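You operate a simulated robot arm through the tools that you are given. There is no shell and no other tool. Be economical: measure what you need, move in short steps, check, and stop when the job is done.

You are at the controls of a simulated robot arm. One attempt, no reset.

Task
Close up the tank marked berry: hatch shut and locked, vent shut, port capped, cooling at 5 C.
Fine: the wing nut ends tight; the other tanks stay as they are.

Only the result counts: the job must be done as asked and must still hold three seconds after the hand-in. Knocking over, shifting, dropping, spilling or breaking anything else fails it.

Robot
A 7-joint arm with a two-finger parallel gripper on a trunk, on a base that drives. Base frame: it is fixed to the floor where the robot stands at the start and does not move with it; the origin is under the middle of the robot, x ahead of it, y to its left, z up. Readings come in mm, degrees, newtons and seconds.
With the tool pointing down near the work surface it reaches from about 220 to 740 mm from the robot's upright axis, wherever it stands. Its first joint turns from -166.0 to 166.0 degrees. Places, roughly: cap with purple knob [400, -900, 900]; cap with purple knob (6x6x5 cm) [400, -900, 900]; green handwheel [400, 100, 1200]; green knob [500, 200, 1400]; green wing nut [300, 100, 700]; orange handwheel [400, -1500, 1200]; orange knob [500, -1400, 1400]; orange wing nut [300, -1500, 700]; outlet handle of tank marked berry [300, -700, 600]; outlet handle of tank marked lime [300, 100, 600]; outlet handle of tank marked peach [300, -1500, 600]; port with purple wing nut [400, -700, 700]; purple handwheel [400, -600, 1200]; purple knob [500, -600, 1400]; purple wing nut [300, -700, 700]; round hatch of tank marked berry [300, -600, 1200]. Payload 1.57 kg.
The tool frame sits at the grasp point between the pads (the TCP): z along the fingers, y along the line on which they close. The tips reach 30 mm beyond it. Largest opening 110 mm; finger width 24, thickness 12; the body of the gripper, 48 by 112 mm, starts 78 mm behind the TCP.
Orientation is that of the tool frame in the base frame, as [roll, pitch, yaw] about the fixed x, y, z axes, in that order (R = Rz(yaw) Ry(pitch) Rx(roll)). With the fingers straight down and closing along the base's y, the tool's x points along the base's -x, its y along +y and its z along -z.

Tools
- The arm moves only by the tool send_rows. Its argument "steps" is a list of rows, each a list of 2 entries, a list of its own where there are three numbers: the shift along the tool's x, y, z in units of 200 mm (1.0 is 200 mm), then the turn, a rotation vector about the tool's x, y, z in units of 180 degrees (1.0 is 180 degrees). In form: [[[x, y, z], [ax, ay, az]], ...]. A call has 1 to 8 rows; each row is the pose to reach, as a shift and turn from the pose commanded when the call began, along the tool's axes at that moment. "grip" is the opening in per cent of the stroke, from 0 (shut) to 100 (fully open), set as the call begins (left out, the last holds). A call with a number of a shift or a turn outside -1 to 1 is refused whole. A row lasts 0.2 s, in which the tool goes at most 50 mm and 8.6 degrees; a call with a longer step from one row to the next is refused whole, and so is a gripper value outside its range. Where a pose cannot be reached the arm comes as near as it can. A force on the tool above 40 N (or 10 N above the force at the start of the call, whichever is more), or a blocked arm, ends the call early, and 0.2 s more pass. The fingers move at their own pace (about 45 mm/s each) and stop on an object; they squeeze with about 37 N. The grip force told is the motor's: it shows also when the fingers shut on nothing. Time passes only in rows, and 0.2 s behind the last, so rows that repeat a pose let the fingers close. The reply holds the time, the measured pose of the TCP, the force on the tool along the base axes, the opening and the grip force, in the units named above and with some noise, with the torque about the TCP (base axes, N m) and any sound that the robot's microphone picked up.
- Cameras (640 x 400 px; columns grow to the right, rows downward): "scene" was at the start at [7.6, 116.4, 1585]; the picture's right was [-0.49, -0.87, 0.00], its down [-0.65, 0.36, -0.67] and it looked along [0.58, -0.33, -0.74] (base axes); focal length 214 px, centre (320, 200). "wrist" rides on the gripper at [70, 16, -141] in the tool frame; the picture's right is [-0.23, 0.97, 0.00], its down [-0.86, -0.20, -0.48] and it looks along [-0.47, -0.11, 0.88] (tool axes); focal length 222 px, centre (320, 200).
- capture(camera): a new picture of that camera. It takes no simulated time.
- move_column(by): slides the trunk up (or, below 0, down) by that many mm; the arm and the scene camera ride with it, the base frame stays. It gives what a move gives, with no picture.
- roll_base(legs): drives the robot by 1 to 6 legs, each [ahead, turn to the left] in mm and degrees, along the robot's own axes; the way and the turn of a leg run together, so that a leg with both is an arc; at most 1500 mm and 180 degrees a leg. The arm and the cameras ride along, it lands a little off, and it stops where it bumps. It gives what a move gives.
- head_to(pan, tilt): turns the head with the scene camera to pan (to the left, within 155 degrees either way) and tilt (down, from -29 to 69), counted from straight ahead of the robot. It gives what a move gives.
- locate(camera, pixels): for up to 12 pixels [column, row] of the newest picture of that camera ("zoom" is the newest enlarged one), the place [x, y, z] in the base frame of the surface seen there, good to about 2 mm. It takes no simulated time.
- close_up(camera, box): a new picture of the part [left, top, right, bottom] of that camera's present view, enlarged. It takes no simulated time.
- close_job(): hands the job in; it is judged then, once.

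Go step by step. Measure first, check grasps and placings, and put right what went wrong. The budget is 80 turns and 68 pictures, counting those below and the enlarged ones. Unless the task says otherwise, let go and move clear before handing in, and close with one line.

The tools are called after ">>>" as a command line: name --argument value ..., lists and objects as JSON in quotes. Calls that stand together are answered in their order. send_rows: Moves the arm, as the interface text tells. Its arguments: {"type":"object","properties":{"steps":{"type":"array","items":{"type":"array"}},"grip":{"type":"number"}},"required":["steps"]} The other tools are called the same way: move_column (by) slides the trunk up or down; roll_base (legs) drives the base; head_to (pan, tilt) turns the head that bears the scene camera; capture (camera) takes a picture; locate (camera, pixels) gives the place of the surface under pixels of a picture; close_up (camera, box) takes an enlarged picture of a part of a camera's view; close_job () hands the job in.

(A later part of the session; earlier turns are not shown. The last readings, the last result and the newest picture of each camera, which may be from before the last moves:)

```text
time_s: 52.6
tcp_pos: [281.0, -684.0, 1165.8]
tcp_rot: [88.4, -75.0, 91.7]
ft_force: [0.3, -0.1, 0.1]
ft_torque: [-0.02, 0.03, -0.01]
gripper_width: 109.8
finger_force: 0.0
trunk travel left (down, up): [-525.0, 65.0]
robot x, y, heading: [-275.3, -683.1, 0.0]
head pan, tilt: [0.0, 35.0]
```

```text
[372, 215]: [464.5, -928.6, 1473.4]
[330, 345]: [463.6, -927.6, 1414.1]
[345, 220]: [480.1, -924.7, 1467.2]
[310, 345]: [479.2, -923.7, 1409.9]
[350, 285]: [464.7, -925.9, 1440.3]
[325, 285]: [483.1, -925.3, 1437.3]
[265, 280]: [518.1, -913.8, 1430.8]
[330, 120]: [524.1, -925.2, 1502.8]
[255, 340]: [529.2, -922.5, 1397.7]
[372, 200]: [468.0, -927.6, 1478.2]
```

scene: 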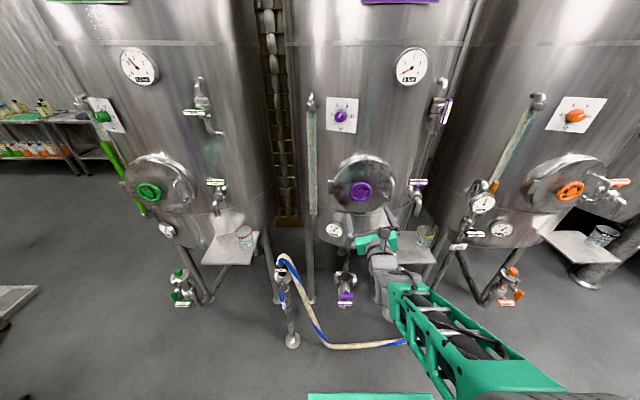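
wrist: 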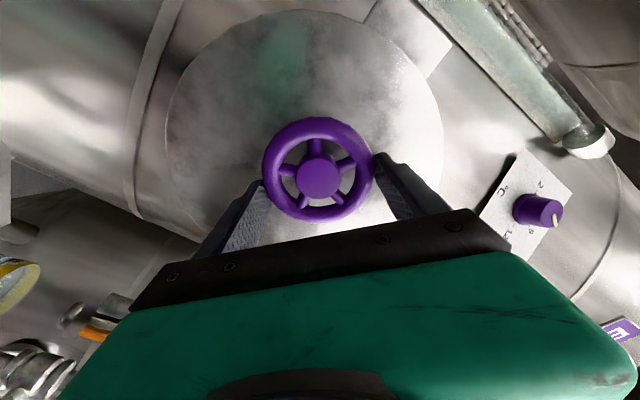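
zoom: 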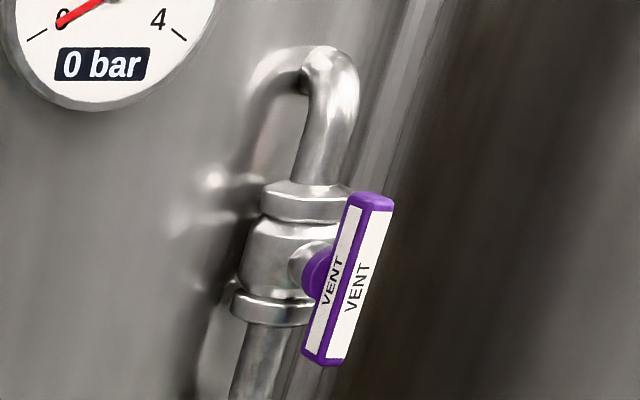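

Plate normal is 21.5° towards +y, and the knob axis meets the plate at (519, -601, 1421.5) with its front face about 31 mm out. I'll lift the tool and yaw it to match.

>>> send_rows --steps '[[[0.14, -0.026, 0.01], [-0.023, -0.006, 0]], [[0.28, -0.052, 0.02], [-0.046, -0.012, 0]], [[0.42, -0.078, 0.03], [-0.069, -0.018, 0]], [[0.56, -0.104, 0.04], [-0.092, -0.025, 0]], [[0.7, -0.13, 0.05], [-0.1154, -0.031, 0]]]'

>>> send_rows --steps '[[[0.14, -0.026, -0.014], [0, 0, 0]], [[0.28, -0.052, -0.028], [0, 0, 0]], [[0.42, -0.078, -0.042], [0, 0, 0]], [[0.56, -0.104, -0.056], [0, 0, 0]], [[0.7, -0.13, -0.07], [0, 0, 0]]]'

```text
time_s: 53.3
tcp_pos: [286.1, -768.6, 1012.5]
tcp_rot: [129.4, -55.8, 33.1]
ft_force: [-0.5, -0.1, -0.6]
ft_torque: [-0.01, -0.14, 0.05]
gripper_width: 109.9
finger_force: 0.2
out of reach, approached as far as the arm can: row 1, 2, 3
trunk travel left (down, up): [-525.0, 65.0]
robot x, y, heading: [-273.7, -685.9, 0.2]
head pan, tilt: [0.0, 35.0]
stopped in row 3: the arm was blocked; the commanded pose is now the measured one
```

```text
time_s: 54.5
tcp_pos: [344.6, -697.1, 1128.7]
tcp_rot: [129.9, -55.2, 32.6]
ft_force: [0.8, 0.0, 0.1]
ft_torque: [-0.04, 0.01, 0.02]
gripper_width: 109.9
finger_force: 0.0
trunk travel left (down, up): [-525.0, 65.0]
robot x, y, heading: [-274.6, -681.7, -0.1]
head pan, tilt: [0.0, 35.0]
```

The last move hit a joint limit, with the wrist rolled too far, and dipped before recovering. I'll check the scene before unwinding the roll.

>>> capture --camera "scene"

```text
37 pictures are left
```

scene: 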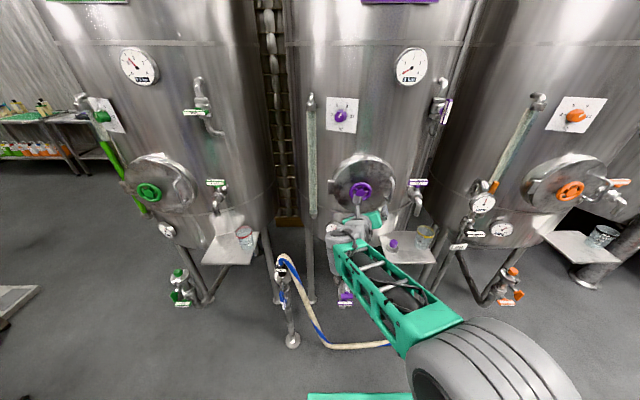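

Nothing was disturbed. I'll unwind the roll to about mid-range while pointing the tool along the knob's axis, and rise.

>>> send_rows --steps '[[[0.041, 0.022, -0.018], [-0.0129, 0.0089, -0.0426]], [[0.082, 0.044, -0.036], [-0.0258, 0.0178, -0.0852]], [[0.123, 0.066, -0.055], [-0.0388, 0.0268, -0.1279]], [[0.164, 0.088, -0.073], [-0.0517, 0.0357, -0.1705]], [[0.205, 0.109, -0.091], [-0.0646, 0.0446, -0.2131]], [[0.246, 0.131, -0.11], [-0.0776, 0.0536, -0.2558]], [[0.287, 0.153, -0.128], [-0.0905, 0.0625, -0.2984]], [[0.328, 0.175, -0.146], [-0.1034, 0.0714, -0.341]]]'

```text
time_s: 56.3
tcp_pos: [345.2, -695.5, 1206.1]
tcp_rot: [90.1, 0.0, 68.5]
ft_force: [0.9, 0.2, 0.2]
ft_torque: [-0.02, 0.03, -0.02]
gripper_width: 109.8
finger_force: 0.1
trunk travel left (down, up): [-525.0, 65.0]
robot x, y, heading: [-276.6, -683.9, 0.2]
head pan, tilt: [0.0, 35.0]
```

The orientation is now exactly along the knob axis, with fingers above and below. I'll raise the trunk 60 mm and go to a pre-grasp 80 mm off the knob.

>>> move_column --by 60

>>> send_rows --steps '[[[0.13, 0.13, 0], [0, 0, 0]], [[0.26, 0.26, 0.0], [0, 0, 0]], [[0.39, 0.39, 0.01], [0, 0, 0]], [[0.52, 0.52, 0.015], [0, 0, 0]], [[0.64, 0.65, 0.02], [0, 0, 0]], [[0.754, 0.777, 0.025], [0, 0, 0]]]' --grip 60

>>> capture --camera "wrist"

```text
time_s: 57.3
tcp_pos: [344.6, -695.2, 1265.6]
tcp_rot: [90.0, -0.1, 68.6]
ft_force: [-0.8, 0.0, -0.6]
ft_torque: [0.0, 0.01, 0.03]
gripper_width: 110.1
finger_force: 0.0
trunk travel left (down, up): [-585.0, 5.0]
robot x, y, heading: [-278.2, -682.8, 0.1]
head pan, tilt: [0.0, 35.0]
```

```text
time_s: 58.7
tcp_pos: [405.0, -555.8, 1420.0]
tcp_rot: [90.0, 0.0, 68.5]
ft_force: [-0.1, 0.1, 0.2]
ft_torque: [0.01, -0.03, 0.01]
gripper_width: 66.1
finger_force: 0.1
trunk travel left (down, up): [-585.0, 5.0]
robot x, y, heading: [-278.7, -677.4, 0.0]
head pan, tilt: [0.0, 35.0]
```

```text
36 pictures are left
```

wrist: 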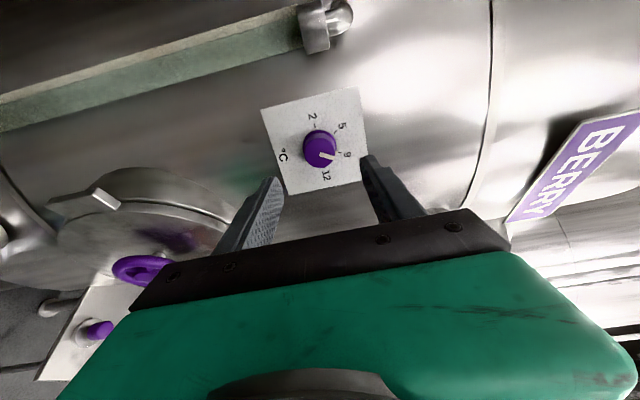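

The knob is centred between the fingers in line with the axis. I'll advance 80 mm and close.

>>> send_rows --steps '[[[0, 0.007, 0.2], [0, 0, 0]], [[0, 0.007, 0.3], [0, 0, 0]], [[0, 0.007, 0.4], [0, 0, 0]]]'

>>> send_rows --steps '[[[0, 0, 0], [0, 0, 0]], [[0, 0, 0], [0, 0, 0]], [[0, 0, 0], [0, 0, 0]]]' --grip 0

```text
time_s: 59.5
tcp_pos: [480.8, -585.8, 1422.4]
tcp_rot: [90.1, 0.1, 68.4]
ft_force: [-0.1, 0.3, 0.1]
ft_torque: [0.02, 0.03, -0.02]
gripper_width: 66.1
finger_force: 0.1
trunk travel left (down, up): [-585.0, 5.0]
robot x, y, heading: [-278.7, -685.3, 0.2]
head pan, tilt: [0.0, 35.0]
```

```text
time_s: 60.3
tcp_pos: [481.9, -588.3, 1420.4]
tcp_rot: [90.2, 0.0, 68.4]
ft_force: [-4.9, -1.3, -12.2]
ft_torque: [0.13, 0.29, -0.04]
gripper_width: 34.4
finger_force: 23.4
trunk travel left (down, up): [-585.0, 5.0]
robot x, y, heading: [-274.2, -680.7, -0.1]
head pan, tilt: [0.0, 35.0]
```

The knob is gripped at 34 mm. I'll turn 60° counter-clockwise.

>>> send_rows --steps '[[[0, 0, 0], [0, 0, 0]], [[0, 0, 0], [0, 0, -0.047]], [[0, 0, 0], [0, 0, -0.094]], [[0, 0, 0], [0, 0, -0.142]], [[0, 0, 0], [0, 0, -0.189]], [[0, 0, 0], [0, 0, -0.236]], [[0, 0, 0], [0, 0, -0.283]], [[0, 0, 0], [0, 0, -0.33]]]'

>>> close_up --camera "scene" --box '[310, 105, 374, 165]'

```text
time_s: 62.1
tcp_pos: [481.5, -586.3, 1422.1]
tcp_rot: [90.1, 59.5, 68.4]
ft_force: [0.1, 0.0, -16.0]
ft_torque: [-0.02, -0.02, -0.41]
gripper_width: 34.2
finger_force: 41.2
trunk travel left (down, up): [-585.0, 5.0]
robot x, y, heading: [-270.9, -684.7, 0.3]
head pan, tilt: [0.0, 35.0]
```

```text
6.67 times, centred on (342, 135) of scene
```

zoom: 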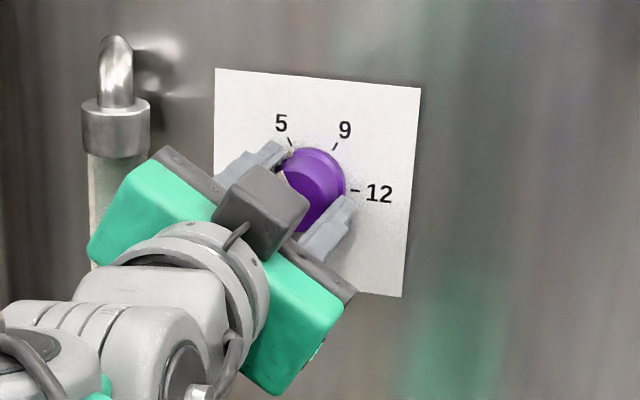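

Pointer appears on the 5 tick near (290, 148). I'll let go, back off and check.

>>> send_rows --steps '[[[0, 0, 0], [0, 0, 0]], [[0, 0, 0], [0, 0, 0]], [[0, 0, -0.15], [0, 0, 0]], [[0, 0, -0.35], [0, 0, 0]], [[0, 0, -0.55], [0, 0, 0]], [[0, 0, -0.75], [0, 0, 0]]]' --grip 70

>>> capture --camera "wrist"

>>> close_up --camera "scene" --box '[310, 105, 374, 165]'

```text
time_s: 63.5
tcp_pos: [338.8, -531.9, 1422.6]
tcp_rot: [90.0, 59.3, 68.3]
ft_force: [-0.7, -0.1, -0.1]
ft_torque: [0.0, 0.0, 0.0]
gripper_width: 77.1
finger_force: 0.2
trunk travel left (down, up): [-585.0, 5.0]
robot x, y, heading: [-273.8, -681.7, 0.0]
head pan, tilt: [0.0, 35.0]
```

```text
34 pictures are left
```

wrist: 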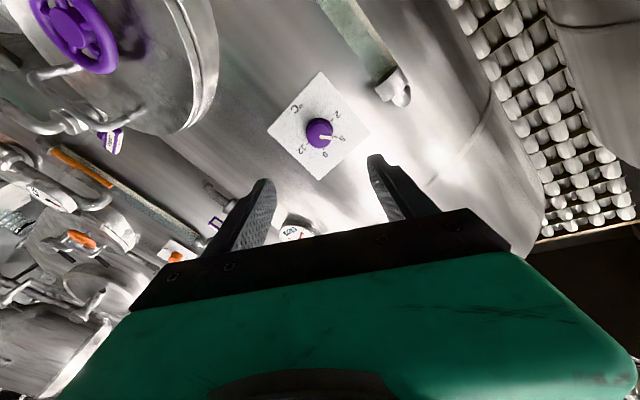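

```text
6.67 times, centred on (342, 135) of scene
```

zoom: 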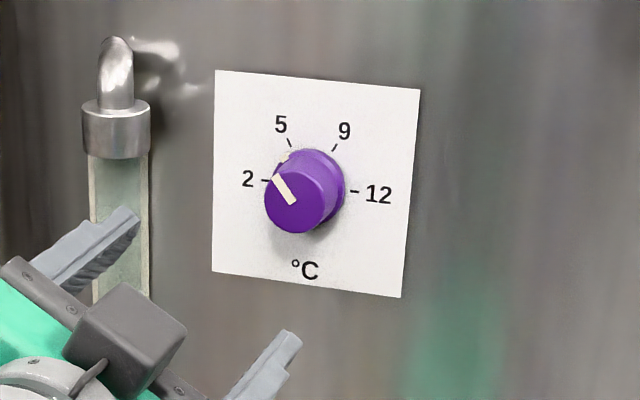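

The pointer is near 5. I'll zoom tighter to check that it isn't past the tick.

>>> close_up --camera "scene" --box '[328, 121, 356, 142]'

>>> close_up --camera "wrist" --box '[285, 95, 355, 160]'

```text
16.00 times, centred on (342, 132) of scene
```

zoom: 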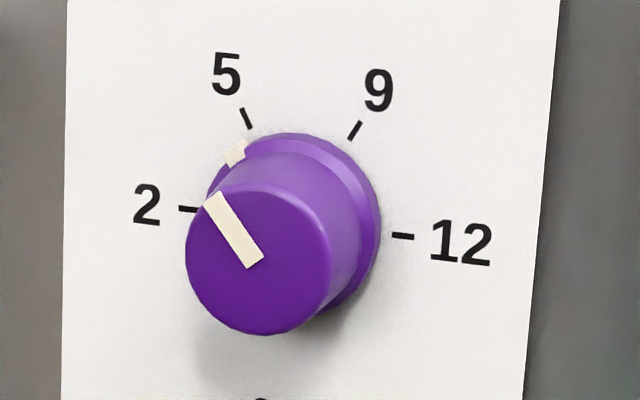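

```text
6.15 times, centred on (320, 128) of wrist
```

zoom: 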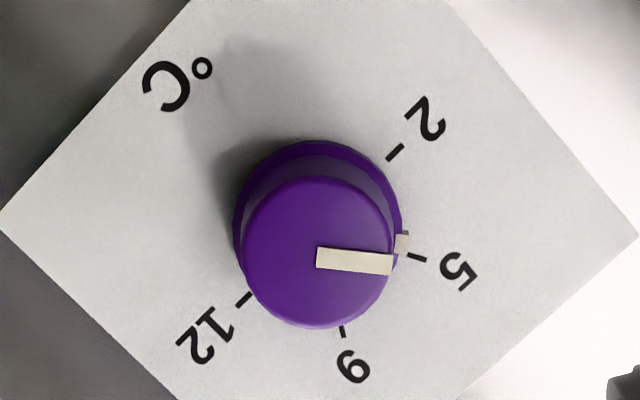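

The pointer sits roughly 8° past 5 towards 2: in the wrist zoom the mark is at (402, 243) and the tick at (416, 258). I'll regrip and bring it back clockwise.

>>> send_rows --steps '[[[0, 0, 0.2], [0, 0, 0]], [[0, 0, 0.4], [0, 0, 0]], [[0, 0, 0.6], [0, 0, 0]], [[0, 0, 0.75], [0, 0, 0]]]'

>>> send_rows --steps '[[[0, 0, 0], [0, 0, 0]], [[0, 0, 0], [0, 0, 0]], [[0, 0, 0], [0, 0, 0]], [[0, 0, 0], [0, 0, 0]], [[0, 0, 0], [0, 0, 0]]]' --grip 0

>>> send_rows --steps '[[[0, 0, 0], [0, 0, 0.022]], [[0, 0, 0], [0, 0, 0.045]], [[0, 0, 0], [0, 0, 0.045]]]'

>>> send_rows --steps '[[[0, 0, 0], [0, 0, 0]], [[0, 0, 0], [0, 0, 0]], [[0, 0, -0.15], [0, 0, 0]], [[0, 0, -0.35], [0, 0, 0]], [[0, 0, -0.55], [0, 0, 0]], [[0, 0, -0.75], [0, 0, 0]]]' --grip 70

>>> close_up --camera "wrist" --box '[285, 95, 355, 160]'

```text
time_s: 64.5
tcp_pos: [482.1, -588.2, 1421.4]
tcp_rot: [90.0, 59.4, 68.5]
ft_force: [-0.6, 0.4, -0.6]
ft_torque: [0.0, -0.02, -0.01]
gripper_width: 76.9
finger_force: 0.0
trunk travel left (down, up): [-585.0, 5.0]
robot x, y, heading: [-273.5, -683.8, 0.4]
head pan, tilt: [0.0, 35.0]
```

```text
time_s: 65.7
tcp_pos: [480.8, -587.1, 1422.4]
tcp_rot: [89.8, 59.3, 68.3]
ft_force: [7.3, 5.4, 9.6]
ft_torque: [0.04, -0.07, 0.39]
gripper_width: 34.3
finger_force: 36.5
trunk travel left (down, up): [-585.0, 5.0]
robot x, y, heading: [-275.1, -684.9, -0.1]
head pan, tilt: [0.0, 35.0]
```

```text
time_s: 66.5
tcp_pos: [479.6, -587.8, 1421.7]
tcp_rot: [89.8, 51.2, 68.4]
ft_force: [11.5, 3.2, 11.2]
ft_torque: [-0.24, -0.71, -0.04]
gripper_width: 34.3
finger_force: 41.8
trunk travel left (down, up): [-585.0, 5.0]
robot x, y, heading: [-278.1, -683.9, -0.1]
head pan, tilt: [0.0, 35.0]
```

```text
time_s: 67.9
tcp_pos: [338.0, -531.6, 1420.7]
tcp_rot: [90.0, 51.2, 68.4]
ft_force: [0.6, 0.1, -0.1]
ft_torque: [0.0, -0.02, -0.03]
gripper_width: 76.9
finger_force: 0.2
trunk travel left (down, up): [-585.0, 5.0]
robot x, y, heading: [-276.3, -682.2, -0.0]
head pan, tilt: [0.0, 35.0]
```

```text
6.15 times, centred on (320, 128) of wrist
```

zoom: 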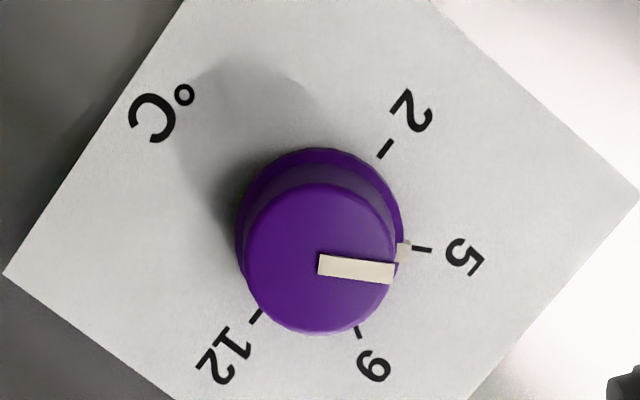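

The mark now lines up with the 5 tick, allowing for parallax. Next is the vent: handle bar about x 464–480, y≈-930, z 1410–1478. I'll move over there facing +x, with fingers closing along y.

>>> send_rows --steps '[[[-0.107, -0.103, 0.058], [-0.0192, 0.0068, -0.0355]], [[-0.213, -0.206, 0.117], [-0.0384, 0.0136, -0.071]], [[-0.32, -0.31, 0.175], [-0.0577, 0.0204, -0.1065]], [[-0.426, -0.413, 0.233], [-0.0769, 0.0271, -0.142]], [[-0.533, -0.516, 0.292], [-0.0961, 0.0339, -0.1775]], [[-0.639, -0.619, 0.35], [-0.1153, 0.0407, -0.213]]]'

>>> send_rows --steps '[[[0, -0.2, 0], [0, 0, 0]], [[0, -0.4, 0], [0, 0, 0]], [[0, -0.6, 0], [0, 0, 0]], [[0, -0.8, 0], [0, 0, 0]], [[0, -1.0, 0], [0, 0, 0]]]'

>>> capture --camera "wrist"

```text
time_s: 69.3
tcp_pos: [340.5, -724.0, 1444.0]
tcp_rot: [-108.9, 89.8, -108.8]
ft_force: [0.3, 0.1, 0.3]
ft_torque: [0.0, -0.03, -0.01]
gripper_width: 77.1
finger_force: 0.1
trunk travel left (down, up): [-585.0, 5.0]
robot x, y, heading: [-272.7, -685.1, 0.3]
head pan, tilt: [0.0, 35.0]
```

```text
time_s: 70.5
tcp_pos: [340.0, -923.9, 1446.5]
tcp_rot: [96.3, 89.9, 96.5]
ft_force: [0.2, -0.1, 0.2]
ft_torque: [0.01, -0.03, 0.02]
gripper_width: 77.0
finger_force: 0.1
trunk travel left (down, up): [-585.0, 5.0]
robot x, y, heading: [-277.2, -682.2, 0.0]
head pan, tilt: [0.0, 35.0]
```

```text
29 pictures are left
```

wrist: 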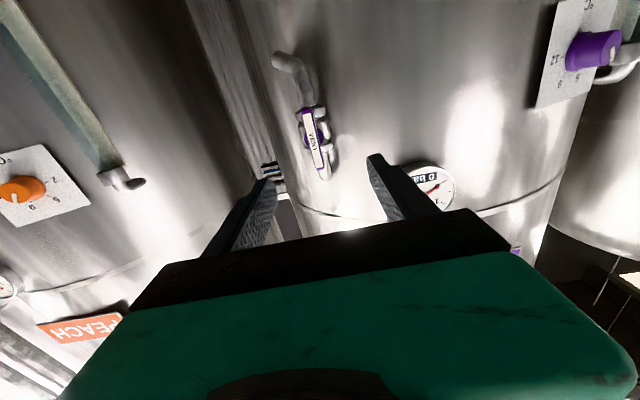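

>>> close_up --camera "wrist" --box '[265, 45, 361, 195]'

>>> locate --camera "wrist" --pixels '[[308, 117], [319, 163], [313, 140], [325, 140], [300, 125], [325, 115], [330, 150], [303, 142], [325, 175], [298, 75], [300, 112]]'

```text
2.67 times, centred on (313, 120) of wrist
```

zoom: 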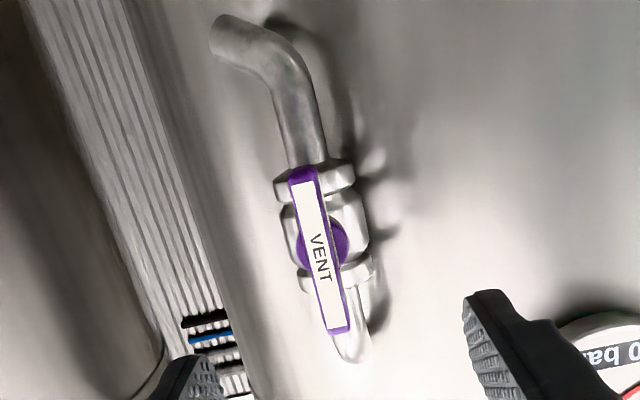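

```text
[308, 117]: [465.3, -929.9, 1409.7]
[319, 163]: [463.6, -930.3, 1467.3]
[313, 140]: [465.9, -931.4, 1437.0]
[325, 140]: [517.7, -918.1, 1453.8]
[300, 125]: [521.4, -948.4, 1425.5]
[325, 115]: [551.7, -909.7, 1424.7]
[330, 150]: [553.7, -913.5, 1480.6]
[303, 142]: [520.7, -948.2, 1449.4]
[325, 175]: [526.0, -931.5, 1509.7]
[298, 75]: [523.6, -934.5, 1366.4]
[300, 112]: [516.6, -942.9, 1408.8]
```

The vent handle bar is centred at (464, -930.5, 1441), with the body behind at x≈518. I'll drive in 60 mm, then go on to TCP x≈457 and grip.

>>> roll_base --legs '[[60, 0]]'

```text
time_s: 71.5
tcp_pos: [401.6, -924.4, 1445.1]
tcp_rot: [-163.7, 90.0, -163.8]
ft_force: [0.3, -0.4, -0.8]
ft_torque: [0.0, -0.04, 0.0]
gripper_width: 77.0
finger_force: 0.1
trunk travel left (down, up): [-585.0, 5.0]
robot x, y, heading: [-214.0, -682.3, -0.0]
head pan, tilt: [0.0, 35.0]
```

>>> send_rows --steps '[[[0.02, -0.03, 0], [0, 0, 0]], [[0.02, -0.03, 0.14], [0, 0, 0]], [[0.02, -0.03, 0.28], [0, 0, 0]], [[0.02, -0.03, 0.28], [0, 0, 0]]]'

>>> send_rows --steps '[[[0, 0, 0], [0, 0, 0]], [[0, 0, 0], [0, 0, 0]], [[0, 0, 0], [0, 0, 0]], [[0, 0, 0], [0, 0, 0]], [[0, 0, 0], [0, 0, 0]]]' --grip 0

>>> send_rows --steps '[[[0, 0, 0], [0, 0, 0.04]], [[0, 0, 0], [0, 0, 0.08]], [[0, 0, 0], [0, 0, 0.12]]]'

>>> close_up --camera "wrist" --box '[200, 60, 440, 210]'

```text
time_s: 72.5
tcp_pos: [455.0, -928.7, 1441.9]
tcp_rot: [94.5, 89.9, 94.7]
ft_force: [0.3, -0.7, -0.5]
ft_torque: [0.02, 0.01, -0.02]
gripper_width: 77.2
finger_force: 0.0
trunk travel left (down, up): [-585.0, 5.0]
robot x, y, heading: [-216.0, -683.3, 0.1]
head pan, tilt: [0.0, 35.0]
```

```text
time_s: 73.7
tcp_pos: [455.6, -931.3, 1442.3]
tcp_rot: [88.3, 89.9, 88.3]
ft_force: [1.9, -8.1, 2.2]
ft_torque: [-0.03, 0.16, 0.24]
gripper_width: 12.5
finger_force: 24.5
trunk travel left (down, up): [-585.0, 5.0]
robot x, y, heading: [-217.7, -684.0, 0.2]
head pan, tilt: [0.0, 35.0]
```

```text
time_s: 74.5
tcp_pos: [456.4, -932.7, 1442.2]
tcp_rot: [90.0, 68.2, 90.1]
ft_force: [-0.8, -12.5, 2.9]
ft_torque: [-0.08, 0.25, 0.47]
gripper_width: 12.6
finger_force: 29.9
trunk travel left (down, up): [-585.0, 5.0]
robot x, y, heading: [-213.1, -690.6, 0.1]
head pan, tilt: [0.0, 35.0]
```

```text
2.67 times, centred on (320, 135) of wrist
```

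zoom: 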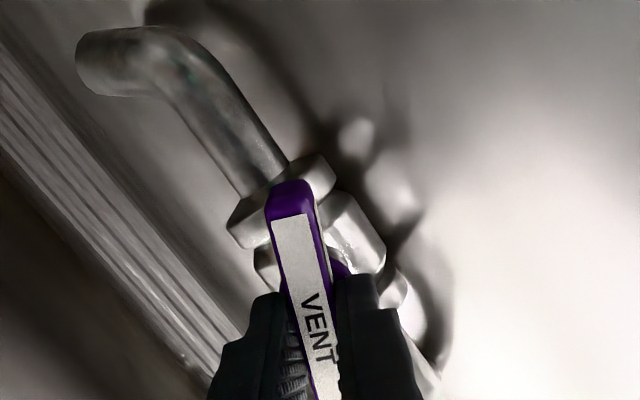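

The handle is turning clockwise freely. I'll carry on to 90°.

>>> send_rows --steps '[[[0, 0, 0], [0, 0, 0.047]], [[0, 0, 0], [0, 0, 0.094]], [[0, 0, 0], [0, 0, 0.141]], [[0, 0, 0], [0, 0, 0.188]], [[0, 0, 0], [0, 0, 0.235]], [[0, 0, 0], [0, 0, 0.282]], [[0, 0, 0], [0, 0, 0.329]], [[0, 0, 0], [0, 0, 0.376]]]'

>>> send_rows --steps '[[[0, 0, 0], [0, 0, 0.02]], [[0, 0, 0], [0, 0, 0.03]]]'

>>> send_rows --steps '[[[0, 0, 0], [0, 0, 0]], [[0, 0, 0], [0, 0, 0]], [[0, 0, 0], [0, 0, 0]], [[0, 0, -0.2], [0, 0, 0]], [[0, 0, -0.4], [0, 0, 0]], [[0, 0, -0.6], [0, 0, 0]]]' --grip 70

>>> head_to --pan -15 --tilt 30

>>> capture --camera "scene"

```text
time_s: 76.3
tcp_pos: [455.9, -934.0, 1439.4]
tcp_rot: [90.2, 0.4, 90.0]
ft_force: [-10.8, -11.1, -11.6]
ft_torque: [-0.02, 0.0, 0.11]
gripper_width: 12.6
finger_force: 29.2
trunk travel left (down, up): [-585.0, 5.0]
robot x, y, heading: [-214.7, -683.5, 0.2]
head pan, tilt: [0.0, 35.0]
```

```text
time_s: 76.9
tcp_pos: [455.2, -933.2, 1440.0]
tcp_rot: [90.2, -4.9, 90.0]
ft_force: [-10.7, -11.5, -17.2]
ft_torque: [-0.83, -0.13, -0.16]
gripper_width: 14.1
finger_force: 30.7
trunk travel left (down, up): [-585.0, 5.0]
robot x, y, heading: [-218.5, -683.6, -0.0]
head pan, tilt: [0.0, 35.0]
```

```text
time_s: 78.3
tcp_pos: [336.3, -929.2, 1444.9]
tcp_rot: [90.1, -4.6, 90.1]
ft_force: [-0.1, 0.4, -0.5]
ft_torque: [0.03, 0.02, -0.01]
gripper_width: 76.9
finger_force: 0.0
trunk travel left (down, up): [-585.0, 5.0]
robot x, y, heading: [-217.2, -684.8, 0.3]
head pan, tilt: [0.0, 35.0]
```

```text
time_s: 79.0
tcp_pos: [337.5, -930.2, 1443.6]
tcp_rot: [90.0, -4.7, 90.1]
ft_force: [-0.3, 0.0, 0.0]
ft_torque: [0.0, 0.0, 0.02]
gripper_width: 76.9
finger_force: 0.1
trunk travel left (down, up): [-585.0, 5.0]
robot x, y, heading: [-217.3, -685.4, 0.1]
head pan, tilt: [-15.0, 30.0]
```

```text
26 pictures are left
```

scene: 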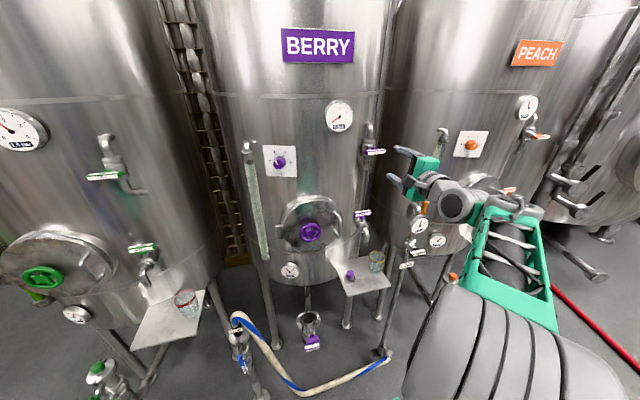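

The vent handle is now horizontal (375, 152), with its stop felt at 90°. Next is the cap on the tray. I'll back off, swing the tool to point down, and lower it.

>>> roll_base --legs '[[-120, 0]]'

>>> send_rows --steps '[[[0, -0.12, 0], [0.0241, 0.0241, -0.0241]], [[0, -0.24, 0], [0.0482, 0.0482, -0.0482]], [[0, -0.36, 0], [0.0723, 0.0723, -0.0723]], [[0, -0.48, 0], [0.0964, 0.0964, -0.0964]], [[0, -0.6, 0], [0.1205, 0.1205, -0.1205]], [[0, -0.72, 0], [0.1446, 0.1446, -0.1446]], [[0, -0.84, 0], [0.1687, 0.1687, -0.1687]], [[0, -0.96, 0], [0.1928, 0.1928, -0.1928]]]'

>>> send_rows --steps '[[[0, 0, 0], [0.0241, 0.0241, -0.0241]], [[0, 0, 0], [0.0482, 0.0482, -0.0482]], [[0, 0, 0], [0.0723, 0.0723, -0.0723]], [[0, 0, 0], [0.0964, 0.0964, -0.0964]], [[0, 0, 0], [0.1205, 0.1205, -0.1205]], [[0, 0, 0], [0.1446, 0.1446, -0.1446]], [[0, 0, 0], [0.1687, 0.1687, -0.1687]], [[0, 0, 0], [0.1928, 0.1928, -0.1928]]]'

```text
time_s: 80.3
tcp_pos: [213.8, -931.8, 1443.5]
tcp_rot: [90.0, -4.7, 90.0]
ft_force: [0.4, 0.5, -0.9]
ft_torque: [0.04, 0.01, -0.03]
gripper_width: 77.1
finger_force: 0.0
trunk travel left (down, up): [-585.0, 5.0]
robot x, y, heading: [-336.9, -678.5, 0.4]
head pan, tilt: [-15.0, 30.0]
```

```text
time_s: 82.1
tcp_pos: [214.2, -916.1, 1250.7]
tcp_rot: [131.7, 16.1, 134.1]
ft_force: [0.1, -0.4, 0.2]
ft_torque: [0.03, -0.01, 0.03]
gripper_width: 77.3
finger_force: 0.1
trunk travel left (down, up): [-585.0, 5.0]
robot x, y, heading: [-336.8, -682.8, 0.1]
head pan, tilt: [-15.0, 30.0]
```

```text
time_s: 83.9
tcp_pos: [223.0, -926.9, 1214.1]
tcp_rot: [177.1, 4.9, 175.4]
ft_force: [0.5, 0.2, 0.6]
ft_torque: [-0.04, 0.01, -0.01]
gripper_width: 76.9
finger_force: 0.0
out of reach, approached as far as the arm can: row 3, 4, 5, 6, 7, 8
trunk travel left (down, up): [-585.0, 5.0]
robot x, y, heading: [-336.7, -685.5, 0.3]
head pan, tilt: [-15.0, 30.0]
```

The tool is nearly down and just too high for this trunk height. I'll lower the arm 100 mm while levelling, then lower the trunk.

>>> send_rows --steps '[[[0, 0, 0.17], [0, 0, 0]], [[0, 0, 0.34], [0.008, 0.013, -0.013]], [[0, 0, 0.5], [0.016, 0.027, -0.0256]], [[0, 0, 0.5], [0.016, 0.027, -0.0256]]]'

>>> move_column --by -80

>>> capture --camera "wrist"

```text
time_s: 84.9
tcp_pos: [248.7, -933.4, 1124.3]
tcp_rot: [-180.0, 0.0, -179.9]
ft_force: [0.6, -0.4, 1.2]
ft_torque: [-0.02, 0.0, 0.01]
gripper_width: 76.9
finger_force: 0.1
out of reach, approached as far as the arm can: row 1, 2, 3, 4
trunk travel left (down, up): [-585.0, 5.0]
robot x, y, heading: [-335.3, -681.1, 0.1]
head pan, tilt: [-15.0, 30.0]
```

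```text
time_s: 86.0
tcp_pos: [249.7, -933.5, 1046.1]
tcp_rot: [-179.9, 0.1, -180.0]
ft_force: [0.0, 0.2, 0.5]
ft_torque: [-0.01, 0.05, 0.0]
gripper_width: 77.1
finger_force: 0.1
trunk travel left (down, up): [-505.0, 85.0]
robot x, y, heading: [-336.0, -686.2, 0.4]
head pan, tilt: [-15.0, 30.0]
```

```text
25 pictures are left
```

wrist: 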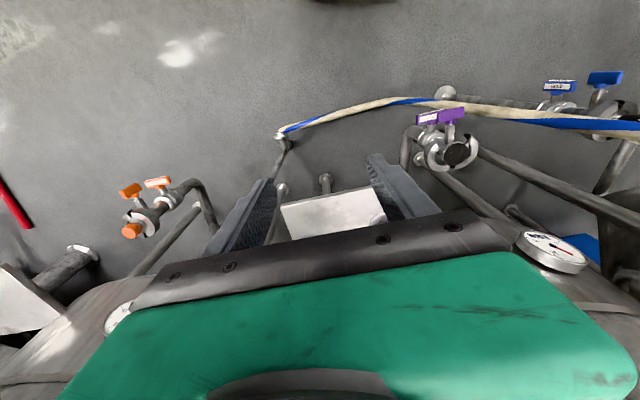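

Tool is straight down, and the port with its open clamp is visible at (455, 150). I'll zoom on it and locate the cap in a scene view.

>>> close_up --camera "wrist" --box '[400, 90, 500, 190]'

>>> locate --camera "zoom" --pixels '[[340, 270], [350, 240], [200, 80], [230, 150], [240, 250], [450, 220], [300, 170], [280, 200], [340, 110], [190, 120]]'

>>> head_to --pan -8 --tilt 42

>>> capture --camera "scene"

```text
4.00 times, centred on (450, 140) of wrist
```

zoom: 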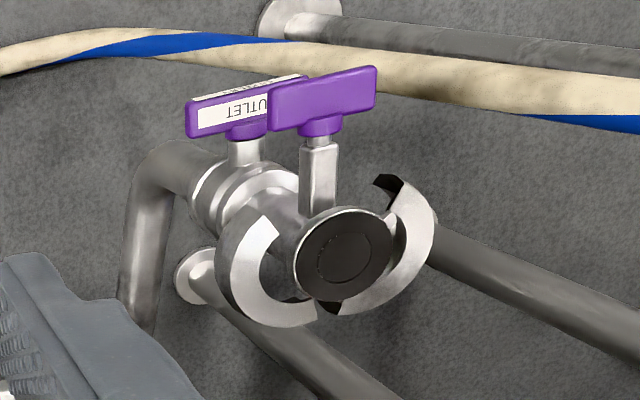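

```text
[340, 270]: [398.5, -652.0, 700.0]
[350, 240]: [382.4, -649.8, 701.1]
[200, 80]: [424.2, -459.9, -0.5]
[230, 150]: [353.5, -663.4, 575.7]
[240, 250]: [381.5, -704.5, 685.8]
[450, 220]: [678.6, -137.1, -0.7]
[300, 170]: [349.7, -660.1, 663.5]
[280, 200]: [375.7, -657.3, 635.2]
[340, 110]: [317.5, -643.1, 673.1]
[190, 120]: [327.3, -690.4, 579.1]
```

```text
time_s: 86.8
tcp_pos: [248.2, -932.6, 1045.6]
tcp_rot: [180.0, 0.0, -180.0]
ft_force: [0.1, -0.3, 0.3]
ft_torque: [-0.02, 0.02, 0.01]
gripper_width: 77.2
finger_force: 0.2
trunk travel left (down, up): [-505.0, 85.0]
robot x, y, heading: [-339.2, -683.4, 0.1]
head pan, tilt: [-8.0, 42.0]
```

```text
23 pictures are left
```

scene: 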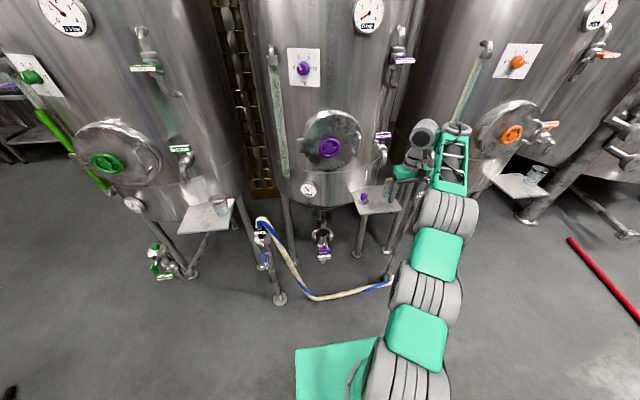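

The port top is at z=700 near (390, -660), and the wing nut sits on a bolt pointing forward at about (317, -645, 673). Now I'll measure the cap.

>>> close_up --camera "scene" --box '[340, 175, 404, 215]'

>>> locate --camera "zoom" --pixels '[[240, 200], [240, 220], [215, 205], [265, 205], [240, 250], [205, 262], [275, 265], [238, 285], [240, 190], [300, 320]]'

>>> close_up --camera "scene" --box '[292, 215, 356, 265]'

>>> locate --camera "zoom" --pixels '[[310, 150], [310, 120], [310, 170], [280, 140], [340, 140], [260, 160], [360, 160], [310, 200], [320, 240], [310, 90]]'

```text
10.00 times, centred on (372, 195) of scene
```

zoom: 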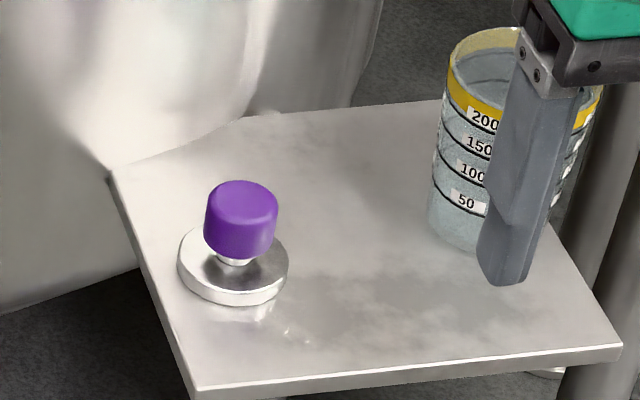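

```text
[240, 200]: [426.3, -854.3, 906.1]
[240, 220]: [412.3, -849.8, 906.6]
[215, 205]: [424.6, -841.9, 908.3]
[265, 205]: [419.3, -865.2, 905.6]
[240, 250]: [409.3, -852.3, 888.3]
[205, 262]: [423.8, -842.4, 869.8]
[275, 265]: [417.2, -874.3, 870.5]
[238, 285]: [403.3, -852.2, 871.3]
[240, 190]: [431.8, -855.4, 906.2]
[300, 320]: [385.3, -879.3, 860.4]
```

```text
8.00 times, centred on (324, 240) of scene
```

zoom: 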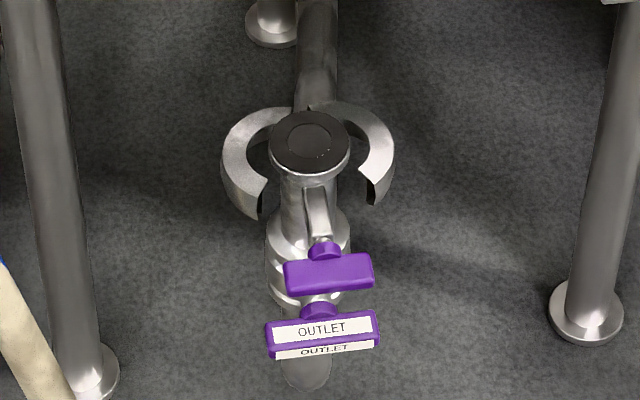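

```text
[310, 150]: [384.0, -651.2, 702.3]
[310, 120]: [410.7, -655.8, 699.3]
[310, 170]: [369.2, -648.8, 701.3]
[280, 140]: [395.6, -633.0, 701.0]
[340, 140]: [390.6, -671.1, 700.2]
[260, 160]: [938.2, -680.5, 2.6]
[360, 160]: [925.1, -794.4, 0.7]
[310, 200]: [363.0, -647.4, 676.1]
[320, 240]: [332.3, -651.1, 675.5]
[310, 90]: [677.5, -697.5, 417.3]
```

Measured: cap knob centre (424, -854), knob top z 906, disc top z 870; port centre (392.5, -653, 700.5). The hatch handle and sample tap overhang the tray, so I'll tilt the tool 45° and come in from the front.

>>> send_rows --steps '[[[0, 0.07, 0], [0, -0.042, 0]], [[0, 0.14, 0], [0, -0.084, 0]], [[0, 0.21, 0], [0, -0.126, 0]], [[0, 0.28, 0], [0, -0.168, 0]], [[0, 0.34, 0], [0, -0.21, 0]], [[0, 0.395, 0], [0, -0.25, 0]]]' --grip 75

>>> roll_base --legs '[[110, 0]]'

```text
time_s: 88.2
tcp_pos: [372.7, -933.1, 1126.3]
tcp_rot: [177.1, 36.6, -179.9]
ft_force: [0.2, 0.3, 0.5]
ft_torque: [0.01, 0.04, -0.02]
gripper_width: 82.4
finger_force: 0.1
out of reach, approached as far as the arm can: row 1, 2, 3, 4, 5, 6
trunk travel left (down, up): [-505.0, 85.0]
robot x, y, heading: [-334.9, -689.1, 0.4]
head pan, tilt: [-8.0, 42.0]
```

```text
time_s: 89.4
tcp_pos: [482.1, -931.0, 1124.6]
tcp_rot: [177.1, 36.5, -179.9]
ft_force: [-0.4, -0.7, -0.3]
ft_torque: [0.0, 0.03, 0.0]
gripper_width: 82.5
finger_force: 0.1
trunk travel left (down, up): [-505.0, 85.0]
robot x, y, heading: [-229.3, -680.7, 0.4]
head pan, tilt: [-8.0, 42.0]
```

The tool went out further than asked and is now close to the sample tap, though with no contact force. I'll back off right away and look.

>>> roll_base --legs '[[-200, 0]]'

>>> capture --camera "scene"

```text
time_s: 91.0
tcp_pos: [282.1, -931.3, 1124.8]
tcp_rot: [177.1, 36.7, -179.8]
ft_force: [-0.2, -0.4, -0.5]
ft_torque: [-0.05, -0.01, 0.04]
gripper_width: 82.4
finger_force: 0.0
trunk travel left (down, up): [-505.0, 85.0]
robot x, y, heading: [-426.0, -684.3, 0.5]
head pan, tilt: [-8.0, 42.0]
```

```text
20 pictures are left
```

scene: 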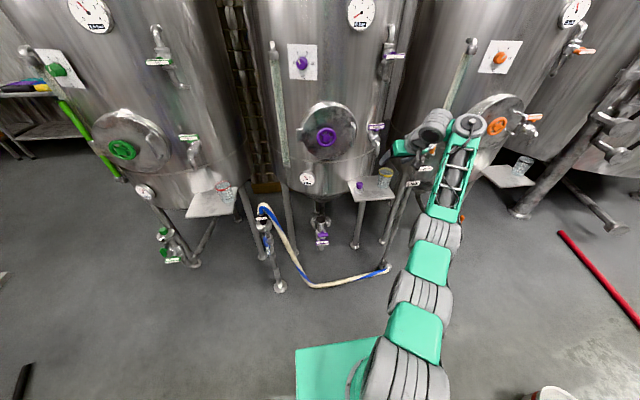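

Nothing was touched. The arm has stretched out straight with the wrist folded back, so I'll retract the tool towards the robot, pointing down, to recover the elbow bend.

>>> send_rows --steps '[[[0.08, 0.05, -0.06], [0, 0.035, 0]], [[0.16, 0.1, -0.12], [0, 0.07, 0]], [[0.24, 0.15, -0.18], [0, 0.105, 0]], [[0.32, 0.2, -0.24], [0, 0.14, 0]], [[0.4, 0.25, -0.3], [0, 0.175, 0]], [[0.48, 0.3, -0.36], [0, 0.204, 0]], [[0.48, 0.3, -0.36], [0, 0.204, 0]]]'

>>> send_rows --steps '[[[0.2, 0.1, 0], [0, 0, 0]], [[0.4, 0.2, 0], [0, 0, 0]], [[0.6, 0.3, 0], [0, 0, 0]], [[0.6, 0.3, 0], [0, 0, 0]]]'

```text
time_s: 92.6
tcp_pos: [154.3, -890.0, 1121.1]
tcp_rot: [178.8, -0.5, -177.9]
ft_force: [0.4, -0.1, 0.6]
ft_torque: [-0.02, -0.02, -0.01]
gripper_width: 82.8
finger_force: 0.1
out of reach, approached as far as the arm can: row 1, 2, 5, 6, 7
trunk travel left (down, up): [-505.0, 85.0]
robot x, y, heading: [-424.8, -688.0, 0.4]
head pan, tilt: [-8.0, 42.0]
```

```text
time_s: 93.6
tcp_pos: [35.5, -818.6, 1130.9]
tcp_rot: [177.7, -0.1, -178.0]
ft_force: [-0.2, -0.6, -0.5]
ft_torque: [-0.03, 0.0, 0.01]
gripper_width: 82.6
finger_force: 0.0
trunk travel left (down, up): [-505.0, 85.0]
robot x, y, heading: [-428.7, -686.5, 0.7]
head pan, tilt: [-8.0, 42.0]
```

The arm is back in a good bent pose at radius ~480. I'll lower the trunk 200 mm and tilt 45° here, well away from everything.

>>> move_column --by -180

>>> send_rows --steps '[[[0, 0, 0], [0, -0.042, 0]], [[0, 0, 0], [0, -0.084, 0]], [[0, 0, 0], [0, -0.126, 0]], [[0, 0, 0], [0, -0.168, 0]], [[0, 0, 0], [0, -0.21, 0]], [[0, 0, 0], [0, -0.25, 0]], [[0, 0, 0], [0, -0.25, 0]]]'

```text
time_s: 95.6
tcp_pos: [36.4, -820.0, 952.3]
tcp_rot: [177.7, -0.1, -178.0]
ft_force: [0.0, 0.2, -0.4]
ft_torque: [-0.01, -0.01, 0.01]
gripper_width: 82.7
finger_force: 0.0
trunk travel left (down, up): [-325.0, 265.0]
robot x, y, heading: [-428.4, -684.0, 0.5]
head pan, tilt: [-8.0, 42.0]
```

```text
time_s: 97.2
tcp_pos: [35.3, -819.2, 951.3]
tcp_rot: [176.6, 44.9, 179.6]
ft_force: [-0.5, 0.6, 1.1]
ft_torque: [-0.02, 0.03, -0.04]
gripper_width: 82.2
finger_force: 0.0
trunk travel left (down, up): [-325.0, 265.0]
robot x, y, heading: [-428.1, -684.3, 0.6]
head pan, tilt: [-8.0, 42.0]
```

Tilt is 45° with a 3° roll error that I'll trim out. Then I'll drive in 240 mm with the arm held short of the tray.

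>>> send_rows --steps '[[[0, -0.1, 0], [0.0172, 0, 0]], [[0, -0.17, 0], [0.0172, 0, 0]]]'

>>> roll_base --legs '[[240, -0.5]]'

>>> capture --camera "wrist"

>>> locate --camera "wrist" --pixels '[[320, 140], [320, 120]]'

```text
time_s: 97.8
tcp_pos: [36.5, -852.8, 949.1]
tcp_rot: [179.9, 44.8, 179.7]
ft_force: [-0.8, 0.5, 0.7]
ft_torque: [0.04, 0.03, 0.01]
gripper_width: 82.7
finger_force: 0.0
trunk travel left (down, up): [-325.0, 265.0]
robot x, y, heading: [-425.6, -683.2, 0.4]
head pan, tilt: [-8.0, 42.0]
```

```text
time_s: 99.5
tcp_pos: [273.7, -859.3, 949.9]
tcp_rot: [179.8, 44.7, 179.0]
ft_force: [-0.6, 0.7, 0.6]
ft_torque: [-0.02, 0.0, -0.01]
gripper_width: 82.2
finger_force: 0.0
trunk travel left (down, up): [-325.0, 265.0]
robot x, y, heading: [-191.5, -684.3, -0.2]
head pan, tilt: [-8.0, 42.0]
```

```text
19 pictures are left
```

wrist: 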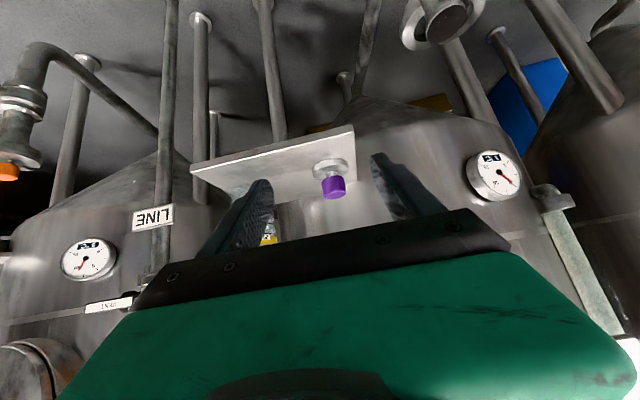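

```text
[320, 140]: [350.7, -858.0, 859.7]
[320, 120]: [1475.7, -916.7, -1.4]
```

The tray and cap (333, 187) are dead ahead. I'll confirm the knob's position, narrow the fingers to keep off the glass, and move to just short of the knob.

>>> locate --camera "wrist" --pixels '[[333, 187], [333, 195], [325, 187], [342, 187], [267, 238], [270, 222], [332, 165], [320, 165]]'

>>> send_rows --steps '[[[-0.08, 0.01, 0.11], [0, 0, 0]], [[-0.16, 0.02, 0.22], [0, 0, 0]], [[-0.25, 0.03, 0.33], [0, 0, 0]], [[-0.34, 0.04, 0.445], [0, 0, 0]]]' --grip 55

```text
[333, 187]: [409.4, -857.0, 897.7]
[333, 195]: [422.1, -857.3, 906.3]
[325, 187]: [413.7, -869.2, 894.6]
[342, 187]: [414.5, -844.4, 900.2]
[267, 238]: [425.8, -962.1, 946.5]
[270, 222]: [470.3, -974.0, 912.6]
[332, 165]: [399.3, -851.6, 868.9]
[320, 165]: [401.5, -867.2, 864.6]
```

```text
time_s: 100.5
tcp_pos: [385.1, -851.3, 932.3]
tcp_rot: [179.7, 44.8, 179.0]
ft_force: [0.2, 0.2, -0.3]
ft_torque: [-0.02, -0.01, 0.02]
gripper_width: 60.3
finger_force: 0.0
trunk travel left (down, up): [-325.0, 265.0]
robot x, y, heading: [-194.0, -684.4, -0.4]
head pan, tilt: [-8.0, 42.0]
```

The knob centre is at y≈-856. I'll advance to it and close.

>>> send_rows --steps '[[[-0.017, -0.02, 0.12], [0, 0, 0]], [[-0.035, -0.02, 0.226], [0, 0, 0]]]'

>>> send_rows --steps '[[[0, 0, 0], [0, 0, 0]], [[0, 0, 0], [0, 0, 0]], [[0, 0, 0], [0, 0, 0]], [[0, 0, 0], [0, 0, 0]]]' --grip 0

>>> send_rows --steps '[[[-0.04, 0, -0.04], [0, 0, 0]], [[-0.14, 0, -0.14], [0, 0, 0]], [[-0.24, 0, -0.24], [0, 0, 0]]]'

>>> capture --camera "wrist"

```text
time_s: 101.1
tcp_pos: [421.3, -856.1, 909.1]
tcp_rot: [179.8, 44.8, 178.8]
ft_force: [-0.5, -0.1, 0.6]
ft_torque: [0.02, 0.01, 0.03]
gripper_width: 60.5
finger_force: 0.1
trunk travel left (down, up): [-325.0, 265.0]
robot x, y, heading: [-187.1, -687.7, -0.6]
head pan, tilt: [-8.0, 42.0]
```

```text
time_s: 102.1
tcp_pos: [421.3, -857.6, 907.0]
tcp_rot: [179.9, 44.8, 178.9]
ft_force: [0.4, -1.1, 0.3]
ft_torque: [-0.06, -0.02, 0.01]
gripper_width: 32.7
finger_force: 35.1
trunk travel left (down, up): [-325.0, 265.0]
robot x, y, heading: [-193.3, -684.6, -0.4]
head pan, tilt: [-8.0, 42.0]
```

```text
time_s: 102.9
tcp_pos: [421.4, -857.8, 975.4]
tcp_rot: [179.8, 44.8, 178.9]
ft_force: [-0.1, -0.1, -2.3]
ft_torque: [0.03, -0.01, -0.01]
gripper_width: 33.1
finger_force: 36.6
trunk travel left (down, up): [-325.0, 265.0]
robot x, y, heading: [-188.8, -683.3, -0.5]
head pan, tilt: [-8.0, 42.0]
```

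```text
18 pictures are left
```

wrist: 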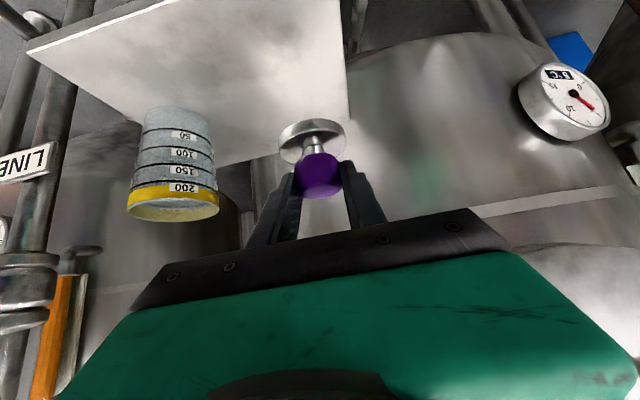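

The cap is held (33 mm, 36 N) and lifted clear. I'll back out from the tray, move sideways in front of the port, and lower the trunk.

>>> send_rows --steps '[[[0.12, 0, -0.12], [0, 0, 0]], [[0.26, 0, -0.26], [0, 0, 0]], [[0.4, 0, -0.4], [0, 0, 0]], [[0.42, 0.2, -0.42], [0, 0, 0]], [[0.42, 0.4, -0.42], [0, 0, 0]], [[0.42, 0.6, -0.42], [0, 0, 0]], [[0.42, 0.8, -0.42], [0, 0, 0]], [[0.42, 1.0, -0.42], [0, 0, 0]]]'

>>> move_column --by -175

>>> head_to --pan -3 --tilt 48

>>> capture --camera "scene"

```text
time_s: 104.7
tcp_pos: [305.3, -655.7, 976.5]
tcp_rot: [179.8, 44.8, 179.0]
ft_force: [-0.2, -0.1, -1.4]
ft_torque: [0.03, 0.0, 0.0]
gripper_width: 33.0
finger_force: 36.7
trunk travel left (down, up): [-325.0, 265.0]
robot x, y, heading: [-192.8, -686.6, -0.2]
head pan, tilt: [-8.0, 42.0]
```

```text
time_s: 106.7
tcp_pos: [305.9, -655.4, 802.8]
tcp_rot: [179.7, 44.8, 179.0]
ft_force: [-0.2, 0.6, -0.5]
ft_torque: [-0.03, -0.01, 0.01]
gripper_width: 33.0
finger_force: 37.0
trunk travel left (down, up): [-150.0, 440.0]
robot x, y, heading: [-190.5, -684.2, -0.3]
head pan, tilt: [-8.0, 42.0]
```

```text
time_s: 107.4
tcp_pos: [306.0, -657.1, 803.0]
tcp_rot: [179.8, 44.8, 179.0]
ft_force: [-0.1, 0.5, -2.0]
ft_torque: [0.0, 0.0, 0.01]
gripper_width: 32.8
finger_force: 37.2
trunk travel left (down, up): [-150.0, 440.0]
robot x, y, heading: [-191.0, -688.2, -0.3]
head pan, tilt: [-3.0, 48.0]
```

```text
17 pictures are left
```

scene: 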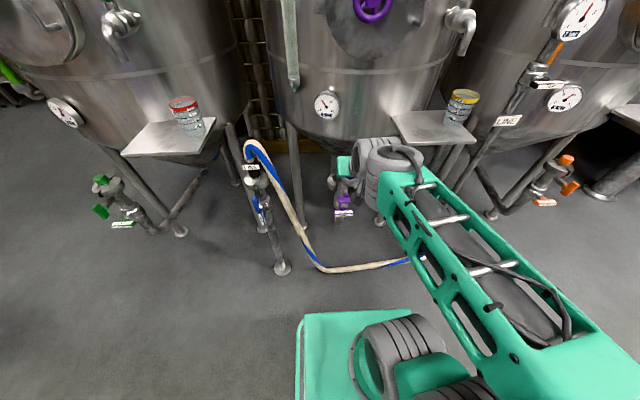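

The arm hides the port from the scene camera, so I'll use the wrist camera to recheck the port centre.

>>> capture --camera "wrist"

```text
16 pictures are left
```

wrist: 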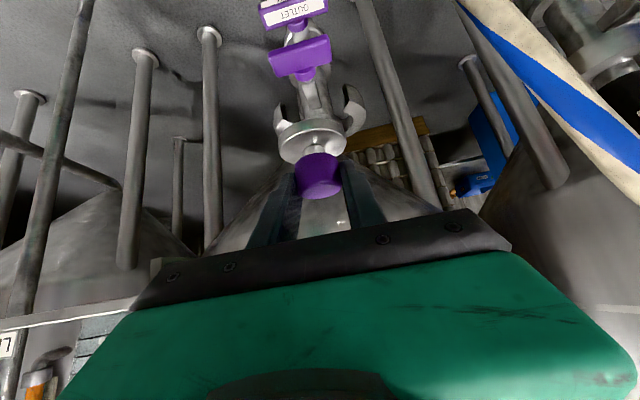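

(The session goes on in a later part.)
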